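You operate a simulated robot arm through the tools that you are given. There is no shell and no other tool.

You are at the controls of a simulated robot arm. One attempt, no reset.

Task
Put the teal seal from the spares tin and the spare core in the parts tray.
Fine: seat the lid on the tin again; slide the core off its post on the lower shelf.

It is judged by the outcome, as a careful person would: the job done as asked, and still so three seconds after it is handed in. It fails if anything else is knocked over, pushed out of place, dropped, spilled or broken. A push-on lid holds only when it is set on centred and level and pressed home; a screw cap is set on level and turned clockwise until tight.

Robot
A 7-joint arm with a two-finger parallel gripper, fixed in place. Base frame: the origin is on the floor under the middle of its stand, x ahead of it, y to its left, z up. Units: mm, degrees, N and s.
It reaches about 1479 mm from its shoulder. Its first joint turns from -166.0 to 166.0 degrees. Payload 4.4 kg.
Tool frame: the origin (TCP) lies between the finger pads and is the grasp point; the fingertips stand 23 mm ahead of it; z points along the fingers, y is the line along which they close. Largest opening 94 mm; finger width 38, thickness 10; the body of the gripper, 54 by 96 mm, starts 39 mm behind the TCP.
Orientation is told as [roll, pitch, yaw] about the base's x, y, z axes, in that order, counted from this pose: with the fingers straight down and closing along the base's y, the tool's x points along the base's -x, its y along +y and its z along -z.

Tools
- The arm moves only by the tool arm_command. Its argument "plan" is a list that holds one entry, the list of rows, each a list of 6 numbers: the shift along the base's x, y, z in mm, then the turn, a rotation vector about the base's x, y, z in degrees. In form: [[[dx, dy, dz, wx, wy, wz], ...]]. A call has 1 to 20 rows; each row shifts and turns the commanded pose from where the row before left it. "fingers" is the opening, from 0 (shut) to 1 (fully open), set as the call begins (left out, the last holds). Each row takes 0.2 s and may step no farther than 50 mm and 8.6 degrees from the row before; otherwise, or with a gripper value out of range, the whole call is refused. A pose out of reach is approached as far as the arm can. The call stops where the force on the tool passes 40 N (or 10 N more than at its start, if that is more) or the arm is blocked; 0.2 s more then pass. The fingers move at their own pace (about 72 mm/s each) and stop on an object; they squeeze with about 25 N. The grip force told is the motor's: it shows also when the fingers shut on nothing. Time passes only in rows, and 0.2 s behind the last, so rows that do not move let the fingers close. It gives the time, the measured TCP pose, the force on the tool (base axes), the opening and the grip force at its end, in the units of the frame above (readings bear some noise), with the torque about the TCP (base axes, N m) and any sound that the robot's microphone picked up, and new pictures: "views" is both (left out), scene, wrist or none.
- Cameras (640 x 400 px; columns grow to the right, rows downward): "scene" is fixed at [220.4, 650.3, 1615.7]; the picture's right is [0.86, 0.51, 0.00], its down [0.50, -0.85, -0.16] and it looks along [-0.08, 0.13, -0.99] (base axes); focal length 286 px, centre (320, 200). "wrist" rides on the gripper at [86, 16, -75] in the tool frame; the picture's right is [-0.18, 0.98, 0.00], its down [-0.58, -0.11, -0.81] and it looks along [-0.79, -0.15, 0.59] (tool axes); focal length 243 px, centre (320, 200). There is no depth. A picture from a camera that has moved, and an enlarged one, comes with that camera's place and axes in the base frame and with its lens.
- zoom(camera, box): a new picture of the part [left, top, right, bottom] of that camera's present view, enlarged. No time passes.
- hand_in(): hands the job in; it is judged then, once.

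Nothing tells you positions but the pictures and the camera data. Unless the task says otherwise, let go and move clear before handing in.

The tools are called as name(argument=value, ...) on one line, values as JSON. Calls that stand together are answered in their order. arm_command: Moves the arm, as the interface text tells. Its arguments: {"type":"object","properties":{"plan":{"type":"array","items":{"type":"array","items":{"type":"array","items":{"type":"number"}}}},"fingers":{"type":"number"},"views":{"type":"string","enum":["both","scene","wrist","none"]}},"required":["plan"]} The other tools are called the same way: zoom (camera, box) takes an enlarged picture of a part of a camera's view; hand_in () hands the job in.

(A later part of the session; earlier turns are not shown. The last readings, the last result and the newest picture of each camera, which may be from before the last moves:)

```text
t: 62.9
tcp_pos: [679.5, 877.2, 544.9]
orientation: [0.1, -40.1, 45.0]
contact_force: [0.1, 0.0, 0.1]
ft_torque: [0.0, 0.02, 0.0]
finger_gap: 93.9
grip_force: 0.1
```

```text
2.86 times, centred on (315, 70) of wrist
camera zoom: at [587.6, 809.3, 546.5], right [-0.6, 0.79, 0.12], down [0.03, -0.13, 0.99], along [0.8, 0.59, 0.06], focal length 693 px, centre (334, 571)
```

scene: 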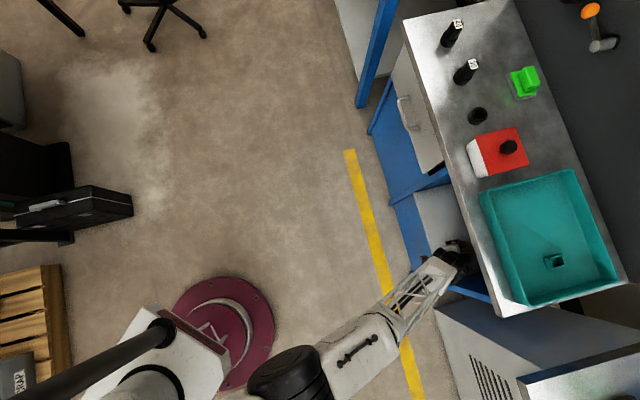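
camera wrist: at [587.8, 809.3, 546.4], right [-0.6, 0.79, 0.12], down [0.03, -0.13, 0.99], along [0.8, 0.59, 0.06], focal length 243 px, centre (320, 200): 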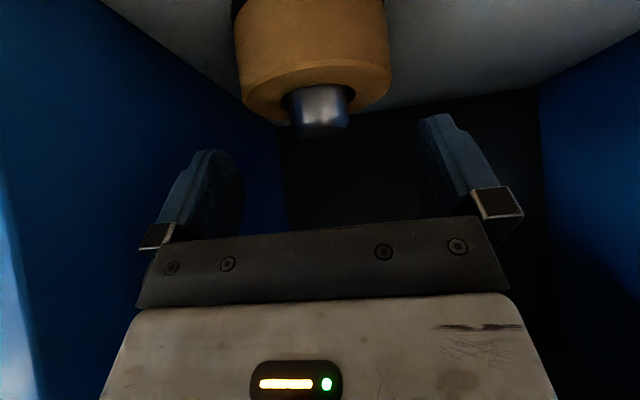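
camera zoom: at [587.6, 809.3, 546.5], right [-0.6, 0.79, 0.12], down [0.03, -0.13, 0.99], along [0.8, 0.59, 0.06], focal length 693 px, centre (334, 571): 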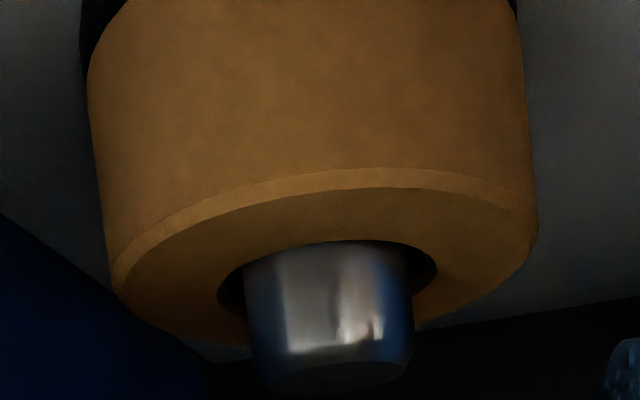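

The ring's axis is about 0.7 mm toward +q from my tool axis; the post centre is at about p = 1141, and the ring spans z ≈ 458–491. I'll correct laterally and move to just before the fingers straddle it.

arm_command(plan=[[[7.3, 6.8, -13, 0, 0, 0], [7.3, 6.85, -13, 0, 0, 0], [0, 0, 0, 0, 0, 0]]], views="wrist")

zoom(camera="wrist", box=[180, 20, 480, 240])

```text
t: 63.7
tcp_pos: [691.6, 891.9, 519.1]
orientation: [0.2, -39.9, 44.9]
contact_force: [0.2, -0.3, 0.8]
ft_torque: [-0.01, 0.01, -0.01]
finger_gap: 94.0
grip_force: 0.1
camera wrist: at [601.6, 822.8, 520.3], right [-0.6, 0.79, 0.12], down [0.03, -0.13, 0.99], along [0.8, 0.59, 0.06], focal length 243 px, centre (320, 200)
```

wrist: 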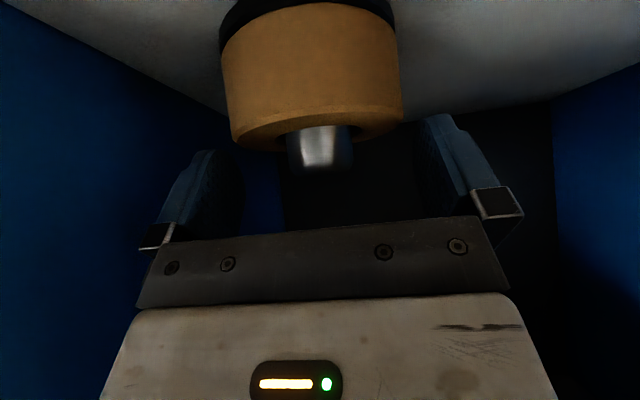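

```text
1.82 times, centred on (330, 130) of wrist
camera zoom: at [601.6, 822.8, 520.3], right [-0.6, 0.79, 0.12], down [0.03, -0.13, 0.99], along [0.8, 0.59, 0.06], focal length 441 px, centre (302, 327)
```

zoom: 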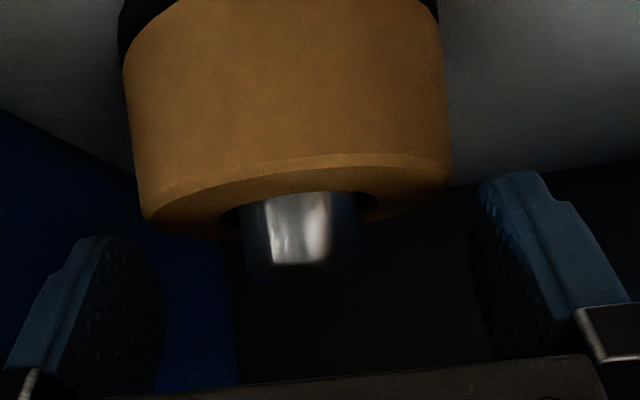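

zoom(camera="wrist", box=[200, 30, 300, 155])

zoom(camera="wrist", box=[340, 30, 440, 155])

```text
3.20 times, centred on (250, 92) of wrist
camera zoom: at [601.6, 822.8, 520.3], right [-0.6, 0.79, 0.12], down [0.03, -0.13, 0.99], along [0.8, 0.59, 0.06], focal length 776 px, centre (544, 544)
```

zoom: 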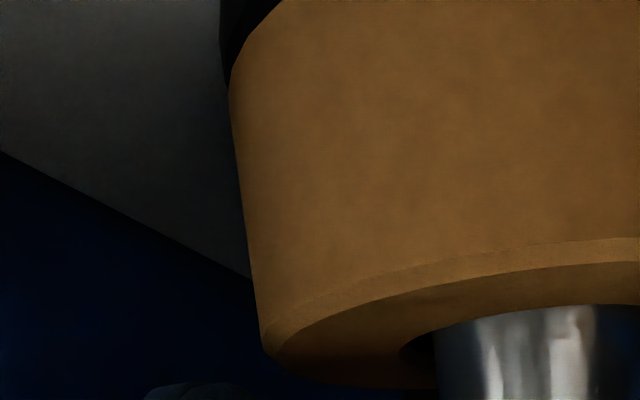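

```text
3.20 times, centred on (390, 92) of wrist
camera zoom: at [601.6, 822.8, 520.3], right [-0.6, 0.79, 0.12], down [0.03, -0.13, 0.99], along [0.8, 0.59, 0.06], focal length 776 px, centre (96, 544)
```

zoom: 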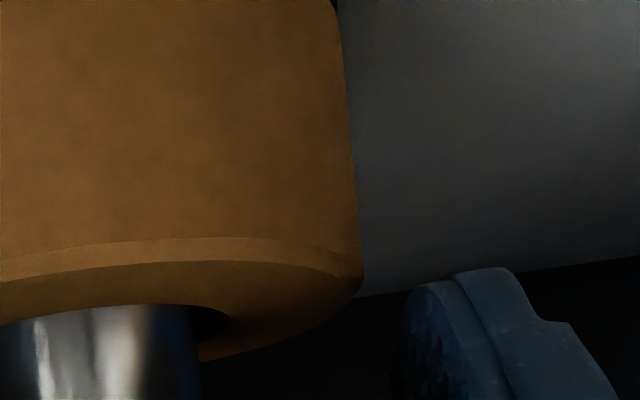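

Accounting for perspective, the ring is now centred between the fingers within about 0.5 mm. I'll advance slowly so that the fingers straddle it.

arm_command(plan=[[[3.8, 3.8, -7, 0, 0, 0], [3.8, 3.8, -7, 0, 0, 0], [0, 0, 0, 0, 0, 0]]], views="wrist")

```text
t: 64.5
tcp_pos: [701.4, 899.2, 503.8]
orientation: [0.1, -40.0, 45.0]
contact_force: [0.3, 0.1, 0.3]
ft_torque: [0.01, 0.01, -0.03]
finger_gap: 94.0
grip_force: 0.0
camera wrist: at [609.6, 830.8, 506.3], right [-0.6, 0.79, 0.12], down [0.03, -0.13, 0.99], along [0.8, 0.59, 0.06], focal length 243 px, centre (320, 200)
```

wrist: 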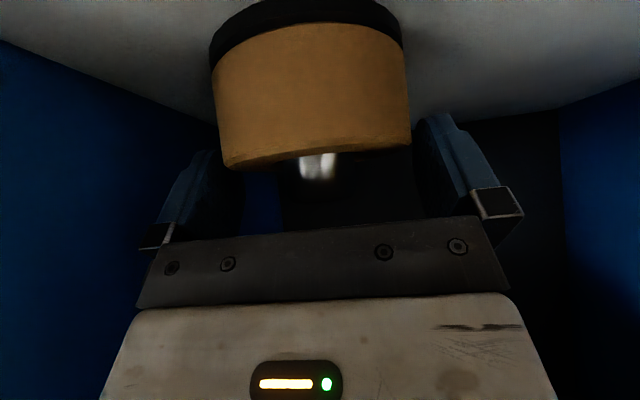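

arm_command(plan=[[[3.8, 3.8, -5, 0, 0, 0], [3.8, 3.8, -5, 0, 0, 0], [0, 0, 0, 0, 0, 0]]], views="wrist")

zoom(camera="wrist", box=[160, 0, 480, 240])

```text
t: 65.3
tcp_pos: [708.5, 904.8, 494.5]
orientation: [0.1, -39.9, 45.0]
contact_force: [-0.3, 0.1, 0.4]
ft_torque: [0.02, -0.04, -0.04]
finger_gap: 94.2
grip_force: 0.2
camera wrist: at [617.0, 837.2, 496.5], right [-0.6, 0.79, 0.12], down [0.03, -0.13, 0.99], along [0.8, 0.59, 0.06], focal length 243 px, centre (320, 200)
```

wrist: 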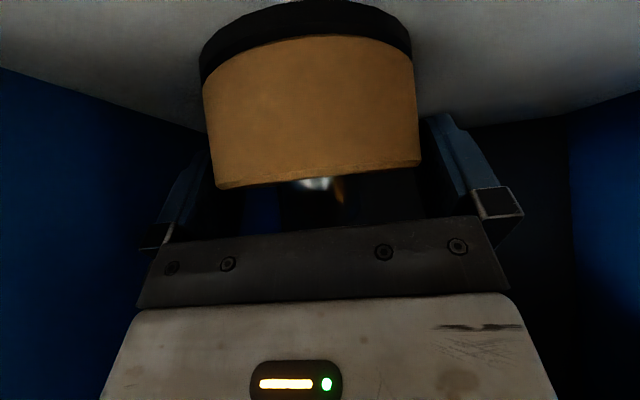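

```text
1.67 times, centred on (320, 120) of wrist
camera zoom: at [617.0, 837.2, 496.5], right [-0.6, 0.79, 0.12], down [0.03, -0.13, 0.99], along [0.8, 0.59, 0.06], focal length 404 px, centre (320, 333)
```

zoom: 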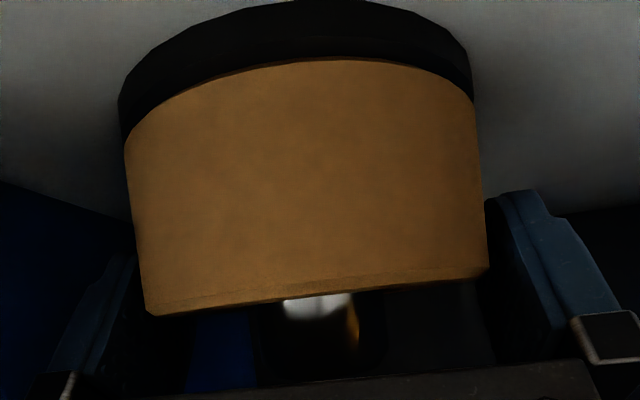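

The fingers straddle the ring without contact. The ring spans z ≈ 456–492; I'll lower 6 mm for a good hold, then close.

arm_command(plan=[[[0, 0, -3, 0, 0, 0], [0, 0, -3, 0, 0, 0], [0, 0, 0, 0, 0, 0]]], views="none")

arm_command(plan=[[[0, 0, 0, 0, 0, 0], [0, 0, 0, 0, 0, 0], [0, 0, 0, 0, 0, 0]]], fingers=0, views="wrist")

```text
t: 66.1
tcp_pos: [708.3, 904.8, 487.2]
orientation: [0.1, -39.7, 45.1]
contact_force: [-0.1, 0.1, 0.0]
ft_torque: [-0.01, 0.02, 0.01]
finger_gap: 93.5
grip_force: 0.1
```

```text
t: 66.9
tcp_pos: [708.6, 904.9, 487.9]
orientation: [0.1, -40.1, 45.0]
contact_force: [-0.4, 0.7, -0.5]
ft_torque: [-0.04, -0.02, -0.03]
finger_gap: 89.5
grip_force: 25.0
camera wrist: at [617.2, 836.6, 490.0], right [-0.6, 0.79, 0.12], down [0.03, -0.13, 0.99], along [0.8, 0.59, 0.06], focal length 243 px, centre (320, 200)
```

wrist: 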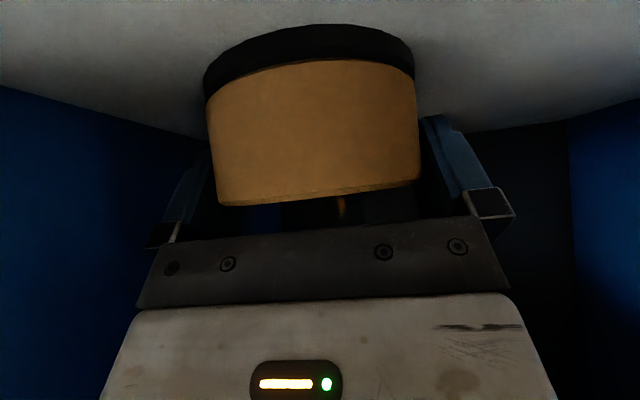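

The core is gripped at 89.5 mm. I'll lift it straight up off its post, slowly.

arm_command(plan=[[[0, 0, 3, 0, 0, 0], [0, 0, 5, 0, 0, 0], [0, 0, 6, 0, 0, 0], [0, 0, 6, 0, 0, 0], [0, 0, 0, 0, 0, 0]]], views="wrist")

```text
t: 68.1
tcp_pos: [708.3, 904.2, 507.8]
orientation: [0.1, -39.8, 45.0]
contact_force: [-0.4, -0.4, -0.9]
ft_torque: [-0.04, -0.02, -0.01]
finger_gap: 89.4
grip_force: 25.0
camera wrist: at [617.1, 837.1, 509.9], right [-0.6, 0.79, 0.12], down [0.03, -0.13, 0.99], along [0.8, 0.59, 0.06], focal length 243 px, centre (320, 200)
```

wrist: 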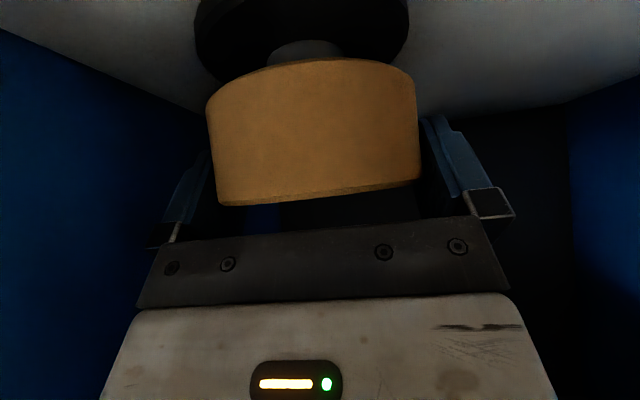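

The core lifts cleanly with the post visible below it. I'll continue raising until it clears the post.

arm_command(plan=[[[0, 0, 8, 0, 0, 0], [0, 0, 8, 0, 0, 0], [0, 0, 8, 0, 0, 0], [0, 0, 8, 0, 0, 0], [0, 0, 8, 0, 0, 0], [0, 0, 6, 0, 0, 0], [0, 0, 0, 0, 0, 0]]])

zoom(camera="wrist", box=[160, 0, 480, 200])

```text
t: 69.7
tcp_pos: [707.5, 905.7, 554.6]
orientation: [0.1, -40.0, 45.0]
contact_force: [-0.1, 0.5, -1.6]
ft_torque: [0.0, -0.02, 0.03]
finger_gap: 89.5
grip_force: 25.4
camera wrist: at [617.3, 836.9, 556.1], right [-0.6, 0.79, 0.12], down [0.03, -0.13, 0.99], along [0.8, 0.59, 0.06], focal length 243 px, centre (320, 200)
```

scene: 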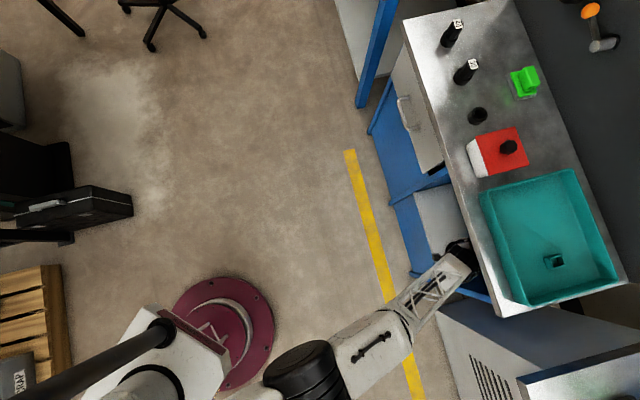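
wrist: 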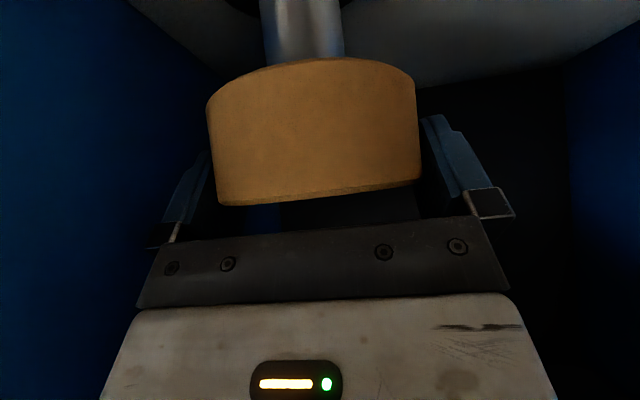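

```text
2.00 times, centred on (320, 100) of wrist
camera zoom: at [617.3, 836.9, 556.1], right [-0.6, 0.79, 0.12], down [0.03, -0.13, 0.99], along [0.8, 0.59, 0.06], focal length 485 px, centre (320, 400)
```

zoom: 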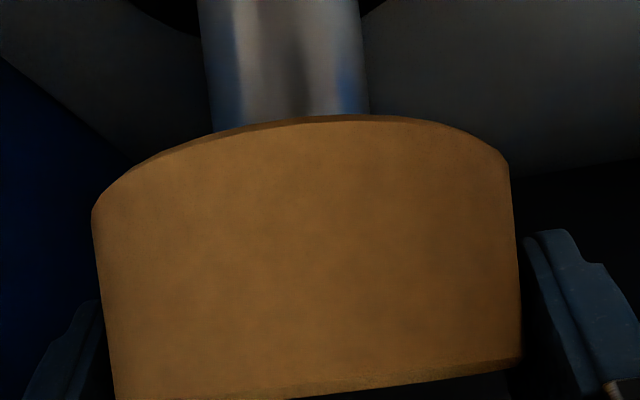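

To be certain of clearing the post before withdrawing, I'll raise another 15 mm.

arm_command(plan=[[[0, 0, 5, 0, 0, 0], [0, 0, 5, 0, 0, 0], [0, 0, 5, 0, 0, 0], [0, 0, 0, 0, 0, 0]]], views="wrist")

zoom(camera="wrist", box=[200, 0, 440, 120])

```text
t: 70.7
tcp_pos: [708.2, 904.7, 568.5]
orientation: [0.0, -39.9, 45.0]
contact_force: [0.1, 0.1, -1.1]
ft_torque: [-0.02, -0.02, -0.02]
finger_gap: 89.6
grip_force: 24.3
camera wrist: at [617.3, 836.6, 570.7], right [-0.6, 0.79, 0.12], down [0.03, -0.13, 0.99], along [0.8, 0.59, 0.06], focal length 243 px, centre (320, 200)
```

wrist: 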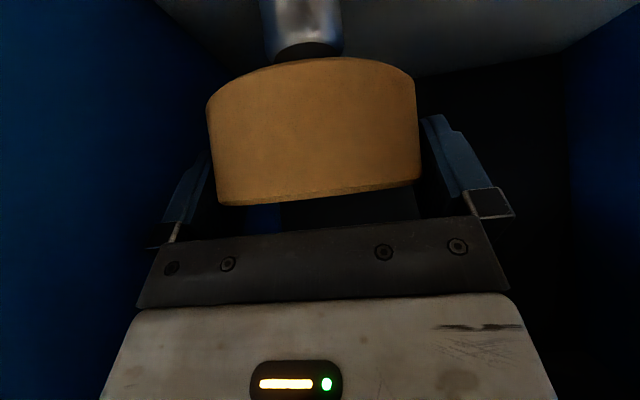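

```text
2.67 times, centred on (320, 60) of wrist
camera zoom: at [617.3, 836.6, 570.7], right [-0.6, 0.79, 0.12], down [0.03, -0.13, 0.99], along [0.8, 0.59, 0.06], focal length 647 px, centre (320, 573)
```

zoom: 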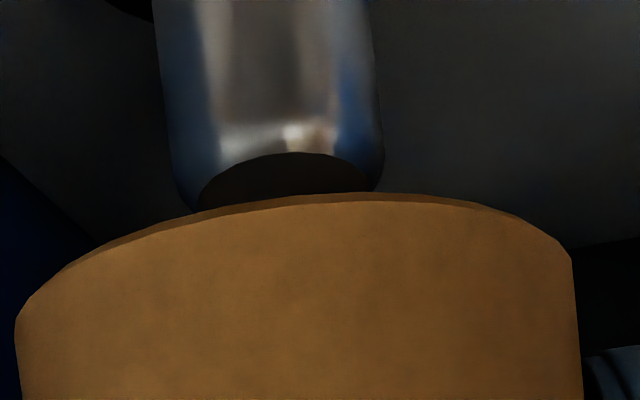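

The post's top is visible below with a gap, so the core is clear. I'll withdraw it horizontally from under the bench, then raise it above tray height.

arm_command(plan=[[[-15, -15, 0, 0, 0, 0], [-27, -27, 0, 0, 0, 0], [-30, -30, 0, 0, 0, 0], [-30, -30, 0, 0, 0, 0], [-30, -30, 0, 0, 0, 0], [-20, -20, 0, 0, 0, 0], [0, 0, 30, 0, 0, 0], [0, 0, 45, 0, 0, 0], [0, 0, 45, 0, 0, 0], [0, 0, 45, 0, 0, 0], [0, 0, 45, 0, 0, 0], [0, 0, 45, 0, 0, 0], [0, 0, 45, 0, 0, 0], [0, 0, 45, 0, 0, 0], [0, 0, 45, 0, 0, 0], [0, 0, 40, 0, 0, 0], [0, 0, 0, 0, 0, 0]]])

```text
t: 74.3
tcp_pos: [556.0, 754.6, 998.3]
orientation: [0.1, -39.8, 44.9]
contact_force: [0.2, 0.7, -0.9]
ft_torque: [0.01, 0.0, -0.01]
finger_gap: 89.6
grip_force: 24.4
camera wrist: at [463.4, 684.9, 1000.3], right [-0.6, 0.79, 0.12], down [0.03, -0.13, 0.99], along [0.8, 0.59, 0.05], focal length 243 px, centre (320, 200)
```

scene: 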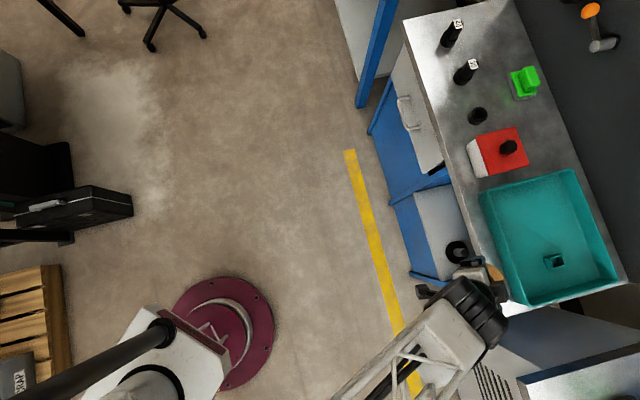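
wrist: 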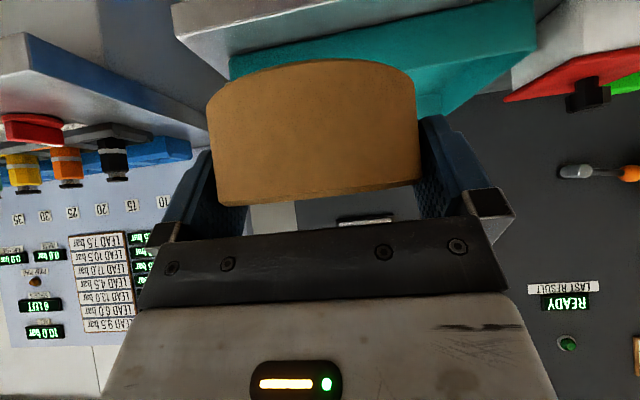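

The post on the shelf now stands empty and the core is secure in the grip. I'll carry it over the tray, to the free area to the left of the seal.

arm_command(plan=[[[20.03, 38.41, 0, 0, 0, 0], [20.03, 38.41, 0, 0, 0, 0], [20.03, 38.41, 0, 0, 0, 0], [20.03, 38.41, 0, 0, 0, 0], [20.03, 38.41, 0, 0, 0, 0], [20.03, 38.41, 0, 0, 0, 0], [20.03, 38.41, 0, 0, 0, 0], [0, 0, 0, 0, 0, 0]]])

arm_command(plan=[[[0, 0, 0, 0, 0, 0]]], views="none")

zoom(camera="scene", box=[460, 140, 640, 320])

```text
t: 76.1
tcp_pos: [693.5, 1023.3, 1000.8]
orientation: [0.1, -39.9, 44.9]
contact_force: [0.5, 0.2, -1.3]
ft_torque: [0.02, 0.03, 0.0]
finger_gap: 89.6
grip_force: 25.0
camera wrist: at [603.2, 954.4, 1002.5], right [-0.6, 0.79, 0.12], down [0.03, -0.13, 0.99], along [0.8, 0.59, 0.05], focal length 243 px, centre (320, 200)
```

scene: 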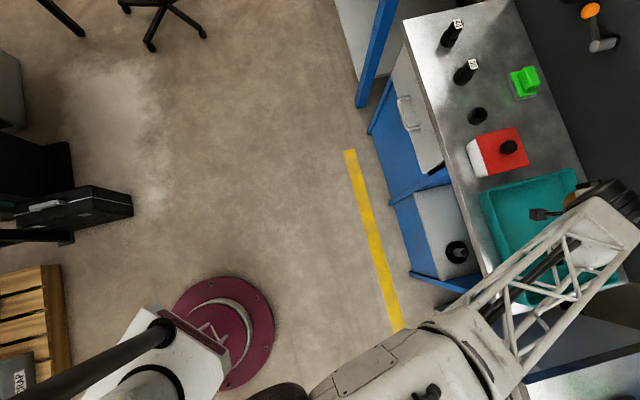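
wrist: 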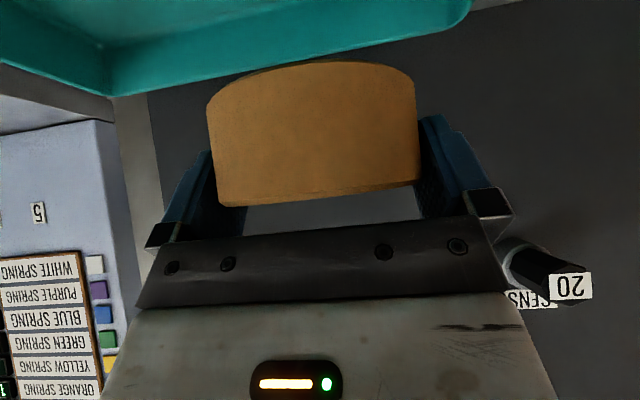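

```text
t: 76.5
tcp_pos: [694.2, 1023.3, 1000.3]
orientation: [0.1, -40.0, 45.0]
contact_force: [-0.1, 0.6, -1.1]
ft_torque: [0.02, 0.0, 0.01]
finger_gap: 89.5
grip_force: 25.4
```

```text
2.22 times, centred on (550, 230) of scene
camera zoom: at [220.4, 650.3, 1615.7], right [0.86, 0.51, 0.0], down [0.5, -0.85, -0.16], along [-0.08, 0.13, -0.99], focal length 636 px, centre (-191, 133)
```

zoom: 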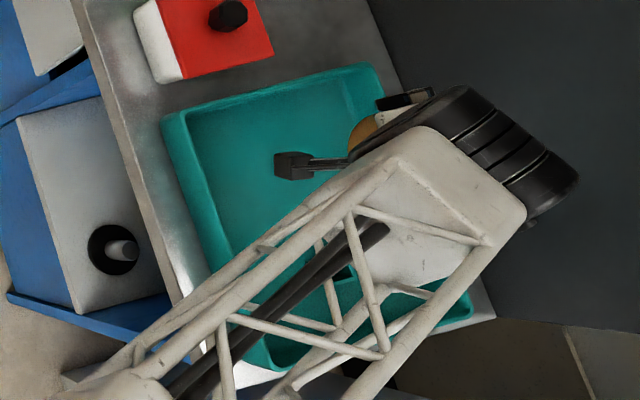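

The core hangs over the tray; its lowest parts and the camera will fit inside. I'll shift slightly further in and descend in stages.

arm_command(plan=[[[5, 5, 0, 0, 0, 0], [0, 0, -30, 0, 0, 0], [0, 0, -30, 0, 0, 0], [0, 0, -20, 0, 0, 0], [0, 0, 0, 0, 0, 0]]])

zoom(camera="scene", box=[460, 140, 640, 320])

```text
t: 77.7
tcp_pos: [702.0, 1026.5, 919.8]
orientation: [0.0, -40.0, 45.0]
contact_force: [0.5, -0.5, -2.0]
ft_torque: [-0.04, -0.04, 0.01]
finger_gap: 89.4
grip_force: 25.1
camera wrist: at [610.6, 958.5, 921.6], right [-0.6, 0.79, 0.12], down [0.03, -0.13, 0.99], along [0.8, 0.59, 0.06], focal length 243 px, centre (320, 200)
```

scene: 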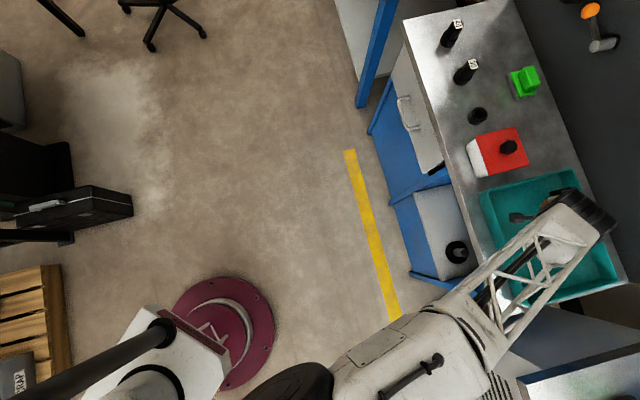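
wrist: 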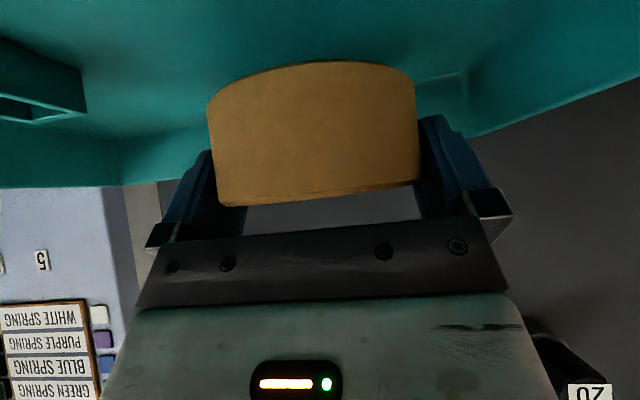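

```text
2.22 times, centred on (550, 230) of scene
camera zoom: at [220.4, 650.3, 1615.7], right [0.86, 0.51, 0.0], down [0.5, -0.85, -0.16], along [-0.08, 0.13, -0.99], focal length 636 px, centre (-191, 133)
```

zoom: 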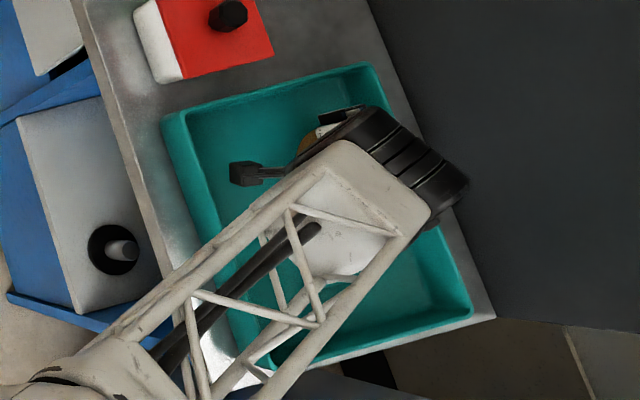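

Clear all around: the seal is to the left and the tray walls are well off. I'll continue down towards the floor.

arm_command(plan=[[[0, 0, -12, 0, 0, 0], [0, 0, -10, 0, 0, 0], [0, 0, -4, 0, 0, 0], [0, 0, 0, 0, 0, 0]]], views="wrist")

```text
t: 78.7
tcp_pos: [703.3, 1026.7, 892.8]
orientation: [0.1, -40.0, 45.1]
contact_force: [1.4, -0.9, -1.1]
ft_torque: [-0.01, -0.03, 0.01]
finger_gap: 89.2
grip_force: 24.4
camera wrist: at [610.4, 958.5, 894.9], right [-0.6, 0.79, 0.12], down [0.03, -0.13, 0.99], along [0.8, 0.59, 0.06], focal length 243 px, centre (320, 200)
```

wrist: 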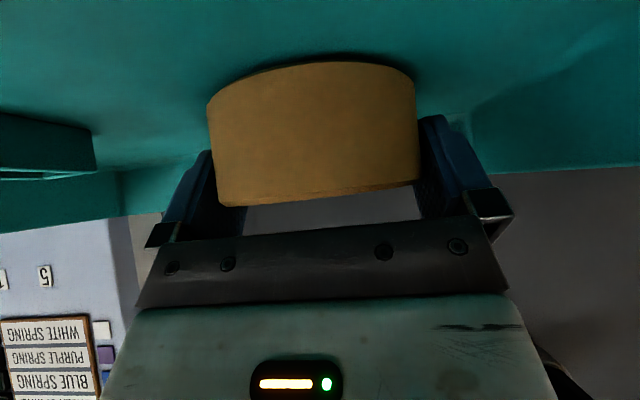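

arm_command(plan=[[[0, 0, -2, 0, 0, 0], [0, 0, -2, 0, 0, 0], [0, 0, 0, 0, 0, 0]]], views="none")

```text
t: 79.5
tcp_pos: [701.3, 1027.9, 890.2]
orientation: [0.0, -40.2, 45.1]
contact_force: [1.0, -3.1, 10.2]
ft_torque: [-0.58, 0.04, 0.03]
finger_gap: 89.5
grip_force: 24.4
```

Contact (10 N) on the near edge of the ring. I'll press slightly more so that it settles flat, then look.

arm_command(plan=[[[0, 0, -1, 0, 0, 0], [0, 0, 0, 0, 0, 0]]], views="wrist")

zoom(camera="wrist", box=[180, 30, 460, 220])

```text
t: 80.1
tcp_pos: [700.9, 1027.5, 890.0]
orientation: [0.1, -40.2, 45.0]
contact_force: [1.5, -7.4, 24.4]
ft_torque: [-0.68, -0.37, -0.04]
finger_gap: 89.3
grip_force: 25.6
camera wrist: at [610.5, 959.1, 892.4], right [-0.6, 0.79, 0.12], down [0.03, -0.13, 0.99], along [0.8, 0.59, 0.06], focal length 243 px, centre (320, 200)
```

wrist: 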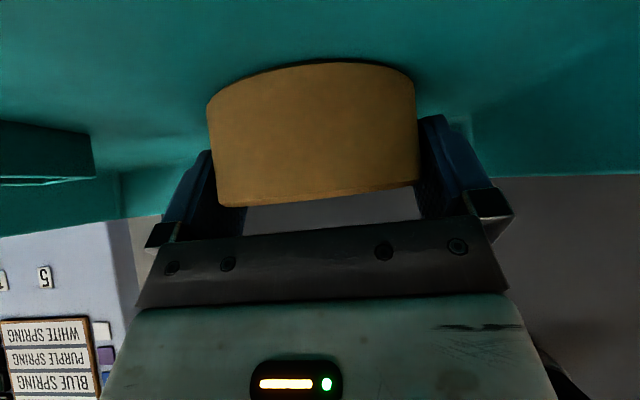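

```text
2.11 times, centred on (320, 125) of wrist
camera zoom: at [610.5, 959.1, 892.4], right [-0.6, 0.79, 0.12], down [0.03, -0.13, 0.99], along [0.8, 0.59, 0.06], focal length 511 px, centre (320, 358)
```

zoom: 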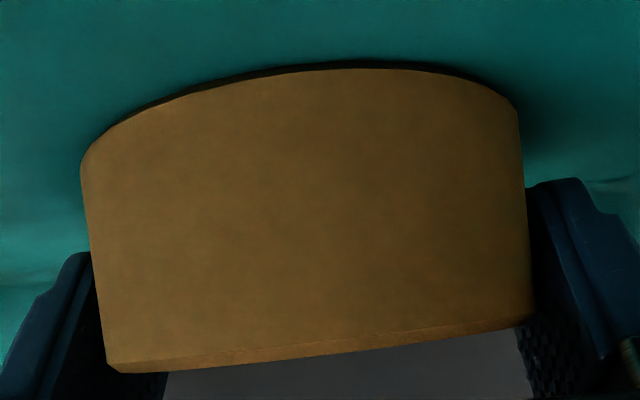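

The ring sits on the tray floor. I'll ease off the pressure, open the fingers fully, and check before retreating.

arm_command(plan=[[[0, 0, 2, 0, 0, 0], [0, 0, 0, 0, 0, 0]]], views="none")

arm_command(plan=[[[0, 0, 0, 0, 0, 0], [0, 0, 0, 0, 0, 0], [0, 0, 0, 0, 0, 0]]], fingers=1, views="wrist")

zoom(camera="wrist", box=[180, 30, 460, 220])

```text
t: 80.7
tcp_pos: [700.4, 1027.1, 890.9]
orientation: [0.1, -40.0, 45.1]
contact_force: [6.6, 2.3, 15.8]
ft_torque: [0.11, -0.46, 0.04]
finger_gap: 89.5
grip_force: 24.7
```

```text
t: 81.5
tcp_pos: [700.5, 1027.9, 890.7]
orientation: [0.1, -39.9, 45.0]
contact_force: [-1.1, 0.3, -0.4]
ft_torque: [0.02, 0.0, 0.02]
finger_gap: 94.2
grip_force: 0.0
camera wrist: at [609.9, 958.8, 892.0], right [-0.6, 0.79, 0.12], down [0.03, -0.13, 0.99], along [0.8, 0.59, 0.05], focal length 243 px, centre (320, 200)
```

wrist: 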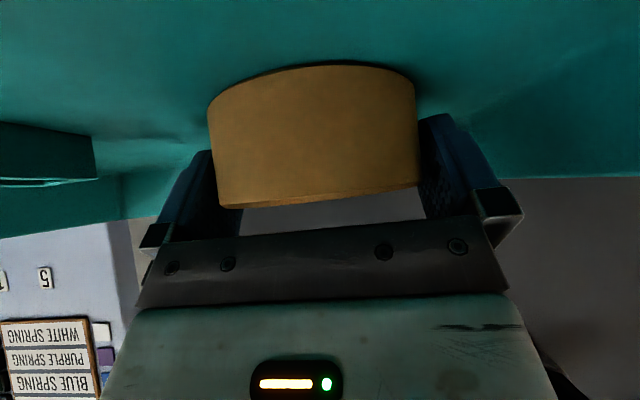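

```text
2.11 times, centred on (320, 125) of wrist
camera zoom: at [609.9, 958.8, 892.0], right [-0.6, 0.79, 0.12], down [0.03, -0.13, 0.99], along [0.8, 0.59, 0.05], focal length 511 px, centre (320, 358)
```

zoom: 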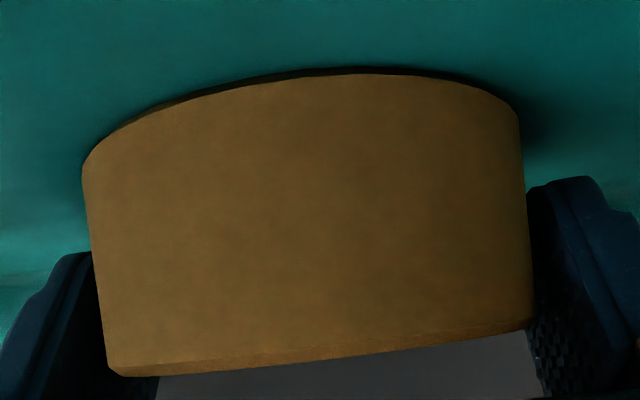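

Released with no residual force. I'll rise slowly and make sure the ring stays put.

arm_command(plan=[[[0, 0, 3, 0, 0, 0], [0, 0, 4, 0, 0, 0], [0, 0, 5, 0, 0, 0], [0, 0, 0, 0, 0, 0]]], views="wrist")

```text
t: 82.5
tcp_pos: [701.8, 1028.8, 902.7]
orientation: [0.0, -40.0, 45.0]
contact_force: [0.1, 0.5, -0.2]
ft_torque: [-0.02, 0.03, -0.04]
finger_gap: 93.9
grip_force: 0.0
camera wrist: at [610.3, 959.6, 904.2], right [-0.6, 0.79, 0.12], down [0.03, -0.13, 0.99], along [0.8, 0.59, 0.06], focal length 243 px, centre (320, 200)
```

wrist: 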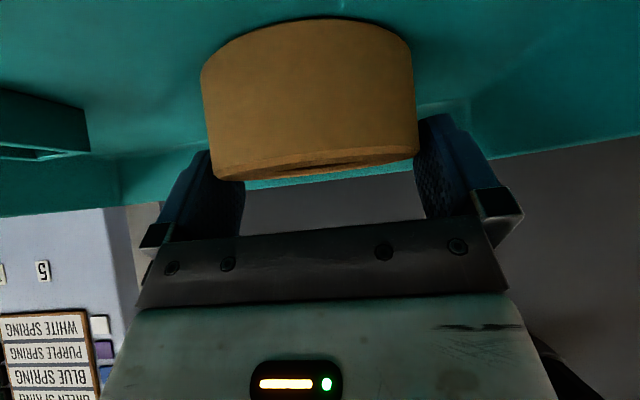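

The ring stays in the tray. I'll rise clear, bring the tool upright again, and check everything from the fixed camera.

arm_command(plan=[[[0, 0, 15, 0, 0, 0], [0, 0, 30, 0, 0, 0], [0, 0, 40, 0, 0, 0], [0, 0, 40, 0, 0, 0], [-30, -30, 10, -5.657, 5.657, 0], [-30, -30, 0, -5.657, 5.657, 0], [-30, -30, 0, -5.657, 5.657, 0], [-30, -30, 0, -5.657, 5.657, 0], [-30, -30, 0, -5.657, 5.657, 0], [0, 0, 0, 0, 0, 0]]])

zoom(camera="scene", box=[420, 100, 580, 200])

zoom(camera="scene", box=[460, 150, 640, 320])

zoom(camera="wrist", box=[160, 0, 480, 240])

```text
t: 84.7
tcp_pos: [552.0, 875.7, 1038.5]
orientation: [0.1, 0.1, 45.0]
contact_force: [0.6, 0.1, -0.1]
ft_torque: [-0.05, -0.01, -0.01]
finger_gap: 94.2
grip_force: 0.0
camera wrist: at [479.9, 827.3, 1113.4], right [-0.56, 0.83, 0.0], down [0.49, 0.33, 0.8], along [0.66, 0.46, -0.59], focal length 243 px, centre (320, 200)
```

scene: 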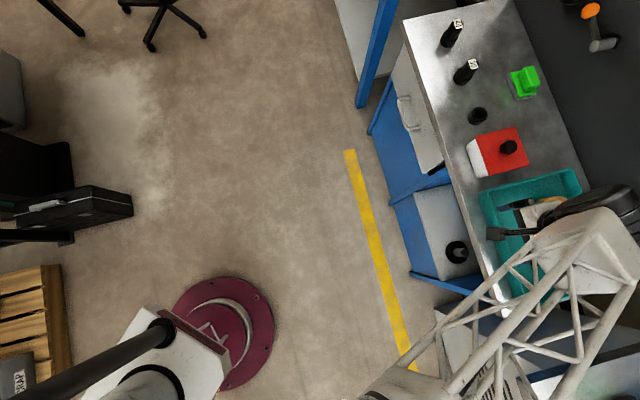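
wrist: 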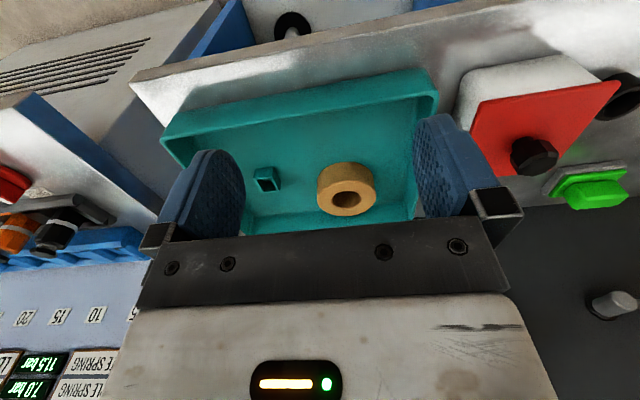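

```text
4.00 times, centred on (500, 150) of scene
camera zoom: at [220.4, 650.3, 1615.7], right [0.86, 0.51, 0.0], down [0.5, -0.85, -0.16], along [-0.08, 0.13, -0.99], focal length 1145 px, centre (-400, 400)
```

zoom: 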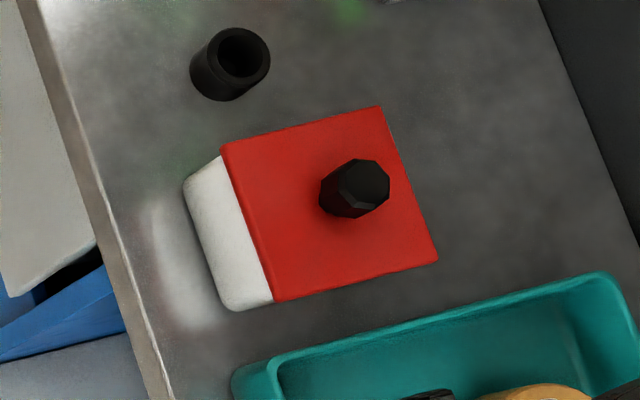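

```text
2.35 times, centred on (550, 235) of scene
camera zoom: at [220.4, 650.3, 1615.7], right [0.86, 0.51, 0.0], down [0.5, -0.85, -0.16], along [-0.08, 0.13, -0.99], focal length 674 px, centre (-221, 118)
```

zoom: 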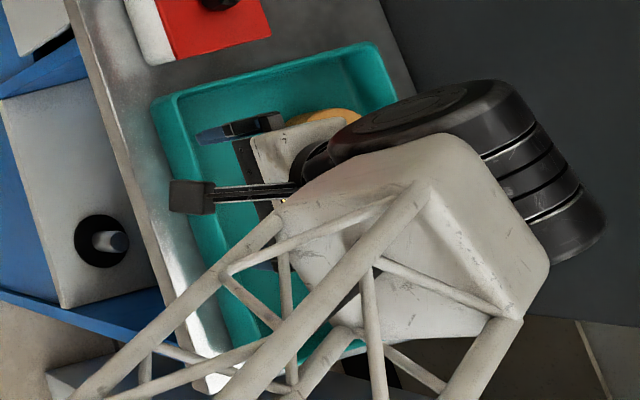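

```text
1.67 times, centred on (320, 120) of wrist
camera zoom: at [479.9, 827.3, 1113.4], right [-0.56, 0.83, 0.0], down [0.49, 0.33, 0.8], along [0.66, 0.46, -0.59], focal length 404 px, centre (320, 333)
```

zoom: 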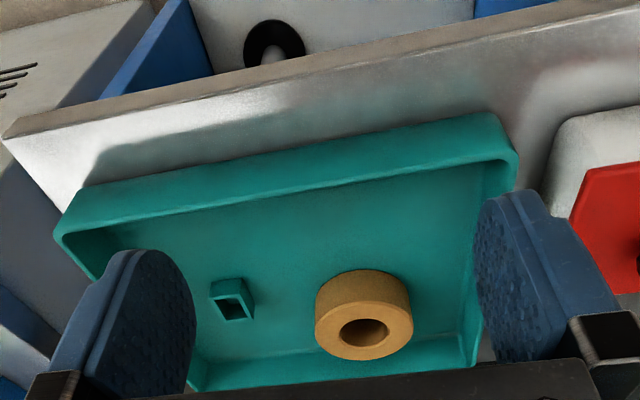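

Both the core and the seal now lie in the tray, and nothing else has moved. The lid sits at its home height but about 2.5 mm off its original centre, so I'll go back over it to check that it's held and to centre it.

arm_command(plan=[[[-10, 43.4, 0, 0, 0, 0], [-10, 43.4, 0, 0, 0, 0], [-10, 43.4, 0, 0, 0, 0], [-10, 43.4, 0, 0, 0, 0], [-10, 43.4, 0, 0, 0, 0], [0, 0, -21, 0, 0, 0], [0, 0, -20, 0, 0, 0], [0, 0, 0, 0, 0, 0]]], fingers=0.65, views="wrist")

zoom(camera="wrist", box=[240, 60, 400, 160])

arm_command(plan=[[[0, 0, 0, 0, 0, 0]]], views="none")

arm_command(plan=[[[0, 0, 0, 0, 0, 0]]], views="none")

arm_command(plan=[[[0, 0, 0, 0, 0, 0]]], views="none")

```text
t: 86.5
tcp_pos: [501.2, 1095.2, 993.2]
orientation: [0.1, 0.2, 45.1]
contact_force: [0.5, -0.2, 0.3]
ft_torque: [-0.02, 0.04, -0.01]
finger_gap: 61.1
grip_force: 0.0
camera wrist: at [430.8, 1046.3, 1069.5], right [-0.56, 0.83, 0.0], down [0.49, 0.33, 0.81], along [0.66, 0.46, -0.59], focal length 243 px, centre (320, 200)
```

wrist: 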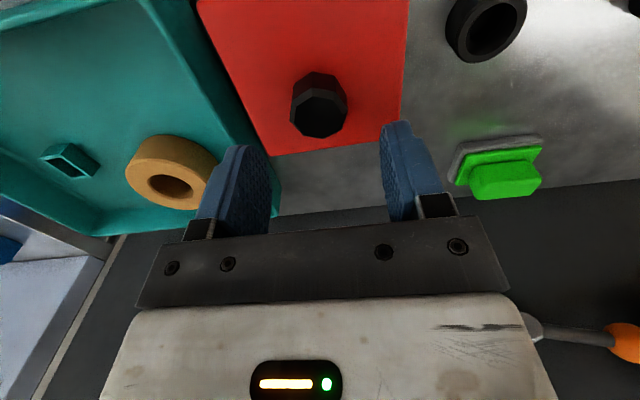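

```text
4.00 times, centred on (320, 110) of wrist
camera zoom: at [430.8, 1046.3, 1069.5], right [-0.56, 0.83, 0.0], down [0.49, 0.33, 0.81], along [0.66, 0.46, -0.59], focal length 970 px, centre (320, 560)
```

zoom: 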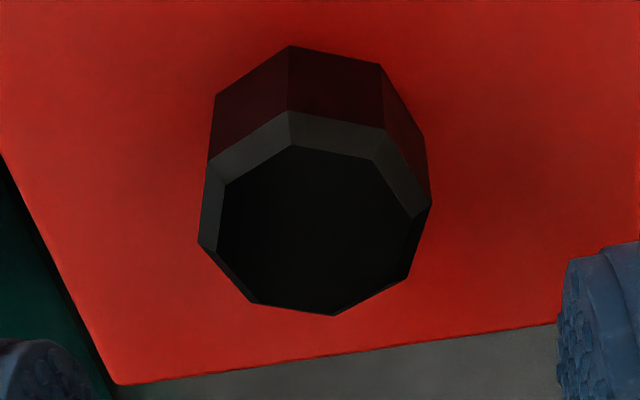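

```text
t: 86.9
tcp_pos: [502.2, 1095.0, 994.0]
orientation: [0.1, 0.2, 45.0]
contact_force: [0.2, -0.6, 0.3]
ft_torque: [-0.02, -0.02, 0.03]
finger_gap: 61.1
grip_force: 0.1
```

```text
t: 87.3
tcp_pos: [502.7, 1095.7, 995.7]
orientation: [0.1, 0.1, 45.0]
contact_force: [-0.8, 0.1, 0.5]
ft_torque: [0.02, 0.0, -0.03]
finger_gap: 61.2
grip_force: 0.0
```

```text
t: 87.7
tcp_pos: [502.4, 1095.2, 994.3]
orientation: [0.1, 0.2, 45.0]
contact_force: [-0.9, -0.3, -0.4]
ft_torque: [0.01, 0.03, 0.02]
finger_gap: 60.9
grip_force: 0.1
```

Seal and core are resting in the tray. The knob's centre works out near (496.6, 1090.8); I'll centre the gripper exactly over it, descend, and grip gently for a hold test.

arm_command(plan=[[[-5.5, -4.5, 0, 0, 0, 0], [0, 0, -15, 0, 0, 0], [0, 0, -15, 0, 0, 0], [0, 0, -10, 0, 0, 0], [0, 0, -6, 0, 0, 0], [0, 0, 0, 0, 0, 0]]], views="wrist")

zoom(camera="wrist", box=[200, 60, 440, 230])

```text
t: 89.1
tcp_pos: [497.2, 1089.3, 950.4]
orientation: [0.1, 0.1, 45.1]
contact_force: [0.0, -0.5, -0.1]
ft_torque: [0.0, 0.0, 0.0]
finger_gap: 61.0
grip_force: 0.0
camera wrist: at [425.1, 1040.8, 1025.2], right [-0.56, 0.83, 0.0], down [0.49, 0.33, 0.81], along [0.66, 0.46, -0.59], focal length 243 px, centre (320, 200)
```

wrist: 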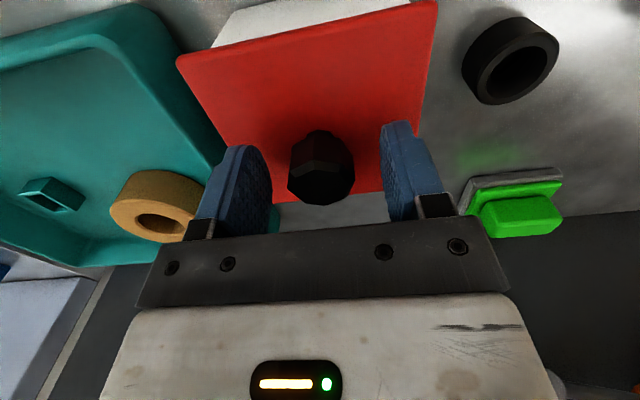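

```text
2.35 times, centred on (320, 145) of wrist
camera zoom: at [425.1, 1040.8, 1025.2], right [-0.56, 0.83, 0.0], down [0.49, 0.33, 0.81], along [0.66, 0.46, -0.59], focal length 571 px, centre (320, 329)
```

zoom: 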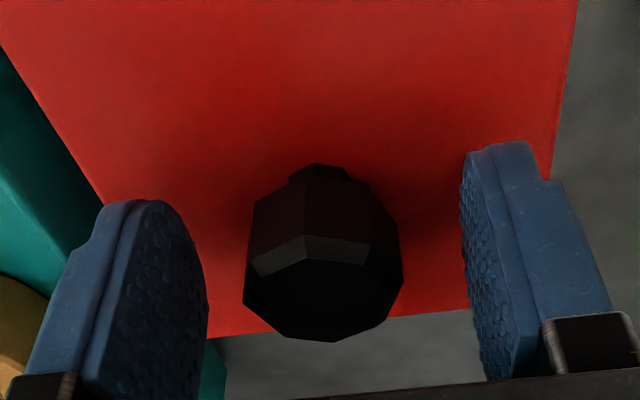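

arm_command(plan=[[[-0.5, 0.5, -3, 0, 0, 0], [0, 0, 0, 0, 0, 0]]], views="none")

arm_command(plan=[[[0, 0, 0, 0, 0, 0], [0, 0, 0, 0, 0, 0], [0, 0, 0, 0, 0, 0], [0, 0, 0, 0, 0, 0]]], fingers=0, views="wrist")

zoom(camera="scene", box=[440, 100, 560, 175])

```text
t: 89.7
tcp_pos: [495.7, 1089.7, 947.2]
orientation: [0.0, 0.1, 45.0]
contact_force: [0.6, 0.2, 0.2]
ft_torque: [-0.04, -0.01, -0.01]
finger_gap: 60.9
grip_force: 0.0
```

```text
t: 90.7
tcp_pos: [495.7, 1090.9, 947.5]
orientation: [0.1, 0.1, 45.0]
contact_force: [-0.7, 0.9, 0.5]
ft_torque: [-0.07, -0.04, 0.01]
finger_gap: 33.4
grip_force: 25.0
camera wrist: at [424.3, 1041.2, 1022.3], right [-0.56, 0.83, 0.0], down [0.49, 0.33, 0.81], along [0.66, 0.46, -0.59], focal length 243 px, centre (320, 200)
```

wrist: 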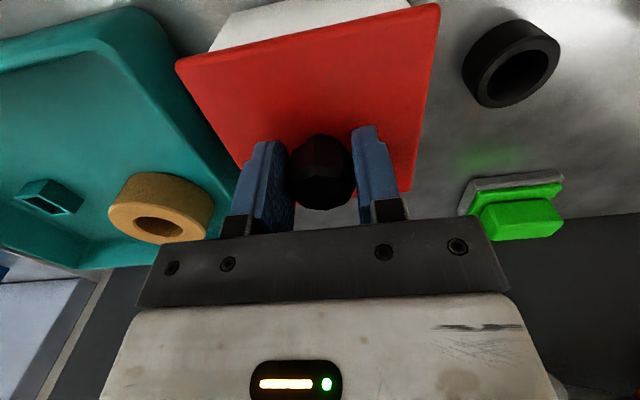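

```text
5.33 times, centred on (500, 138) of scene
camera zoom: at [220.4, 650.3, 1615.7], right [0.86, 0.51, 0.0], down [0.5, -0.85, -0.16], along [-0.08, 0.13, -0.99], focal length 1527 px, centre (-640, 533)
```

zoom: 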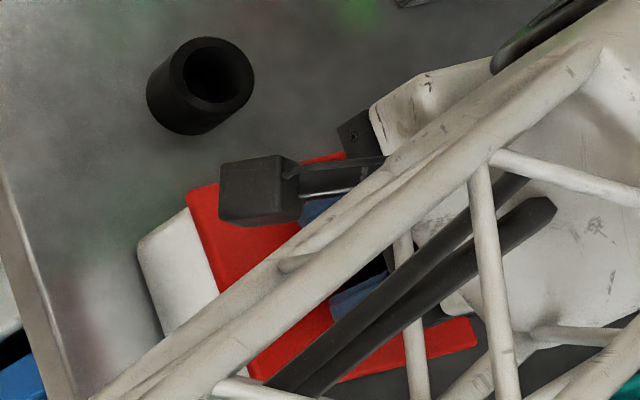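

Gripped with almost no side force. Now a gentle pull test: half-millimetre steps upward, watching the force.

arm_command(plan=[[[0, 0, 0.5, 0, 0, 0], [0, 0, 0, 0, 0, 0]]], views="none")

arm_command(plan=[[[0, 0, 0.5, 0, 0, 0], [0, 0, 0, 0, 0, 0]]], views="none")

```text
t: 91.3
tcp_pos: [496.3, 1091.3, 948.1]
orientation: [0.1, 0.0, 45.0]
contact_force: [0.8, -0.5, 1.3]
ft_torque: [-0.03, 0.02, -0.03]
finger_gap: 32.9
grip_force: 25.2
```

```text
t: 91.9
tcp_pos: [495.7, 1090.6, 949.1]
orientation: [0.1, 0.1, 45.0]
contact_force: [1.0, 0.4, 0.5]
ft_torque: [0.0, 0.01, 0.01]
finger_gap: 33.2
grip_force: 24.9
```

arm_command(plan=[[[0, 0, 0.5, 0, 0, 0], [0, 0, 0, 0, 0, 0]]], views="none")

arm_command(plan=[[[0, 0, 0.5, 0, 0, 0], [0, 0, 0, 0, 0, 0]]], views="none")

```text
t: 92.5
tcp_pos: [494.6, 1090.0, 948.5]
orientation: [0.2, 0.1, 45.0]
contact_force: [0.8, 0.0, 1.0]
ft_torque: [0.0, 0.01, -0.01]
finger_gap: 33.4
grip_force: 24.9
```

```text
t: 93.1
tcp_pos: [494.7, 1090.8, 948.0]
orientation: [0.0, 0.1, 45.0]
contact_force: [0.7, -0.2, 0.6]
ft_torque: [0.04, 0.0, 0.01]
finger_gap: 33.2
grip_force: 25.7
```

arm_command(plan=[[[0, 0, 1, 0, 0, 0], [0, 0, 0, 0, 0, 0], [0, 0, 0, 0, 0, 0]]], views="wrist")

zoom(camera="scene", box=[440, 100, 560, 175])

```text
t: 93.9
tcp_pos: [495.5, 1089.2, 949.2]
orientation: [0.1, 0.2, 45.0]
contact_force: [1.1, 1.0, -0.5]
ft_torque: [0.02, -0.02, 0.0]
finger_gap: 33.4
grip_force: 24.9
camera wrist: at [424.1, 1041.1, 1024.8], right [-0.56, 0.83, 0.0], down [0.49, 0.33, 0.81], along [0.66, 0.46, -0.59], focal length 243 px, centre (320, 200)
```

wrist: 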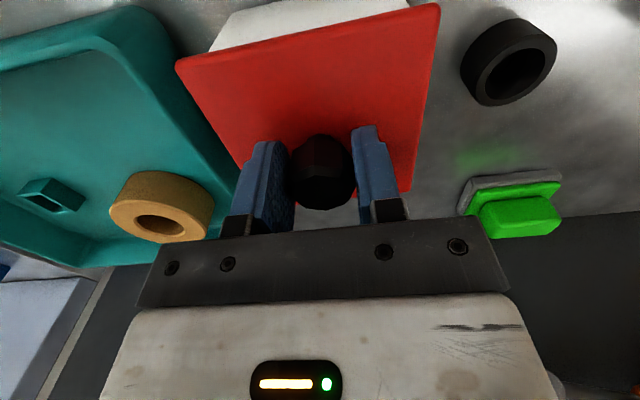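

```text
5.33 times, centred on (500, 138) of scene
camera zoom: at [220.4, 650.3, 1615.7], right [0.86, 0.51, 0.0], down [0.5, -0.85, -0.16], along [-0.08, 0.13, -0.99], focal length 1527 px, centre (-640, 533)
```

zoom: 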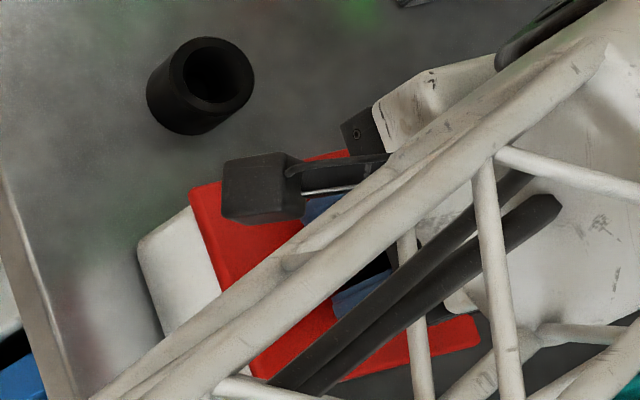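

The lid lifted freely, so it wasn't being held. I'll re-seat it at its original centre. With it a few millimetres up I'll shift it by (−2.2, +0.5) mm and lower again while watching for side forces.

arm_command(plan=[[[0, 0, 2, 0, 0, 0], [-2.2, 0.5, 0, 0, 0, 0], [0, 0, 0, 0, 0, 0], [0, 0, 0, 0, 0, 0]]], views="wrist")

zoom(camera="scene", box=[440, 100, 560, 175])

```text
t: 94.9
tcp_pos: [493.6, 1090.8, 952.5]
orientation: [0.1, 0.1, 45.0]
contact_force: [-0.8, -0.4, -1.2]
ft_torque: [0.01, 0.03, 0.0]
finger_gap: 33.5
grip_force: 24.8
camera wrist: at [421.7, 1041.6, 1027.6], right [-0.56, 0.83, 0.0], down [0.49, 0.33, 0.81], along [0.66, 0.46, -0.59], focal length 243 px, centre (320, 200)
```

wrist: 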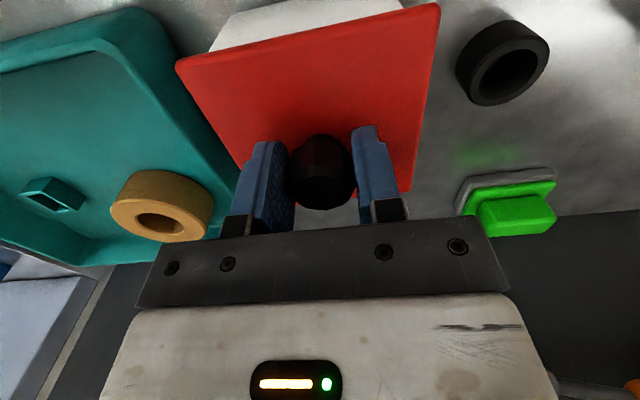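

```text
5.33 times, centred on (500, 138) of scene
camera zoom: at [220.4, 650.3, 1615.7], right [0.86, 0.51, 0.0], down [0.5, -0.85, -0.16], along [-0.08, 0.13, -0.99], focal length 1527 px, centre (-640, 533)
```

zoom: 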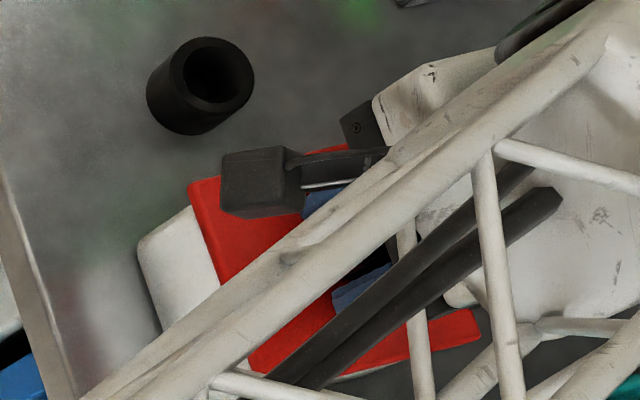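

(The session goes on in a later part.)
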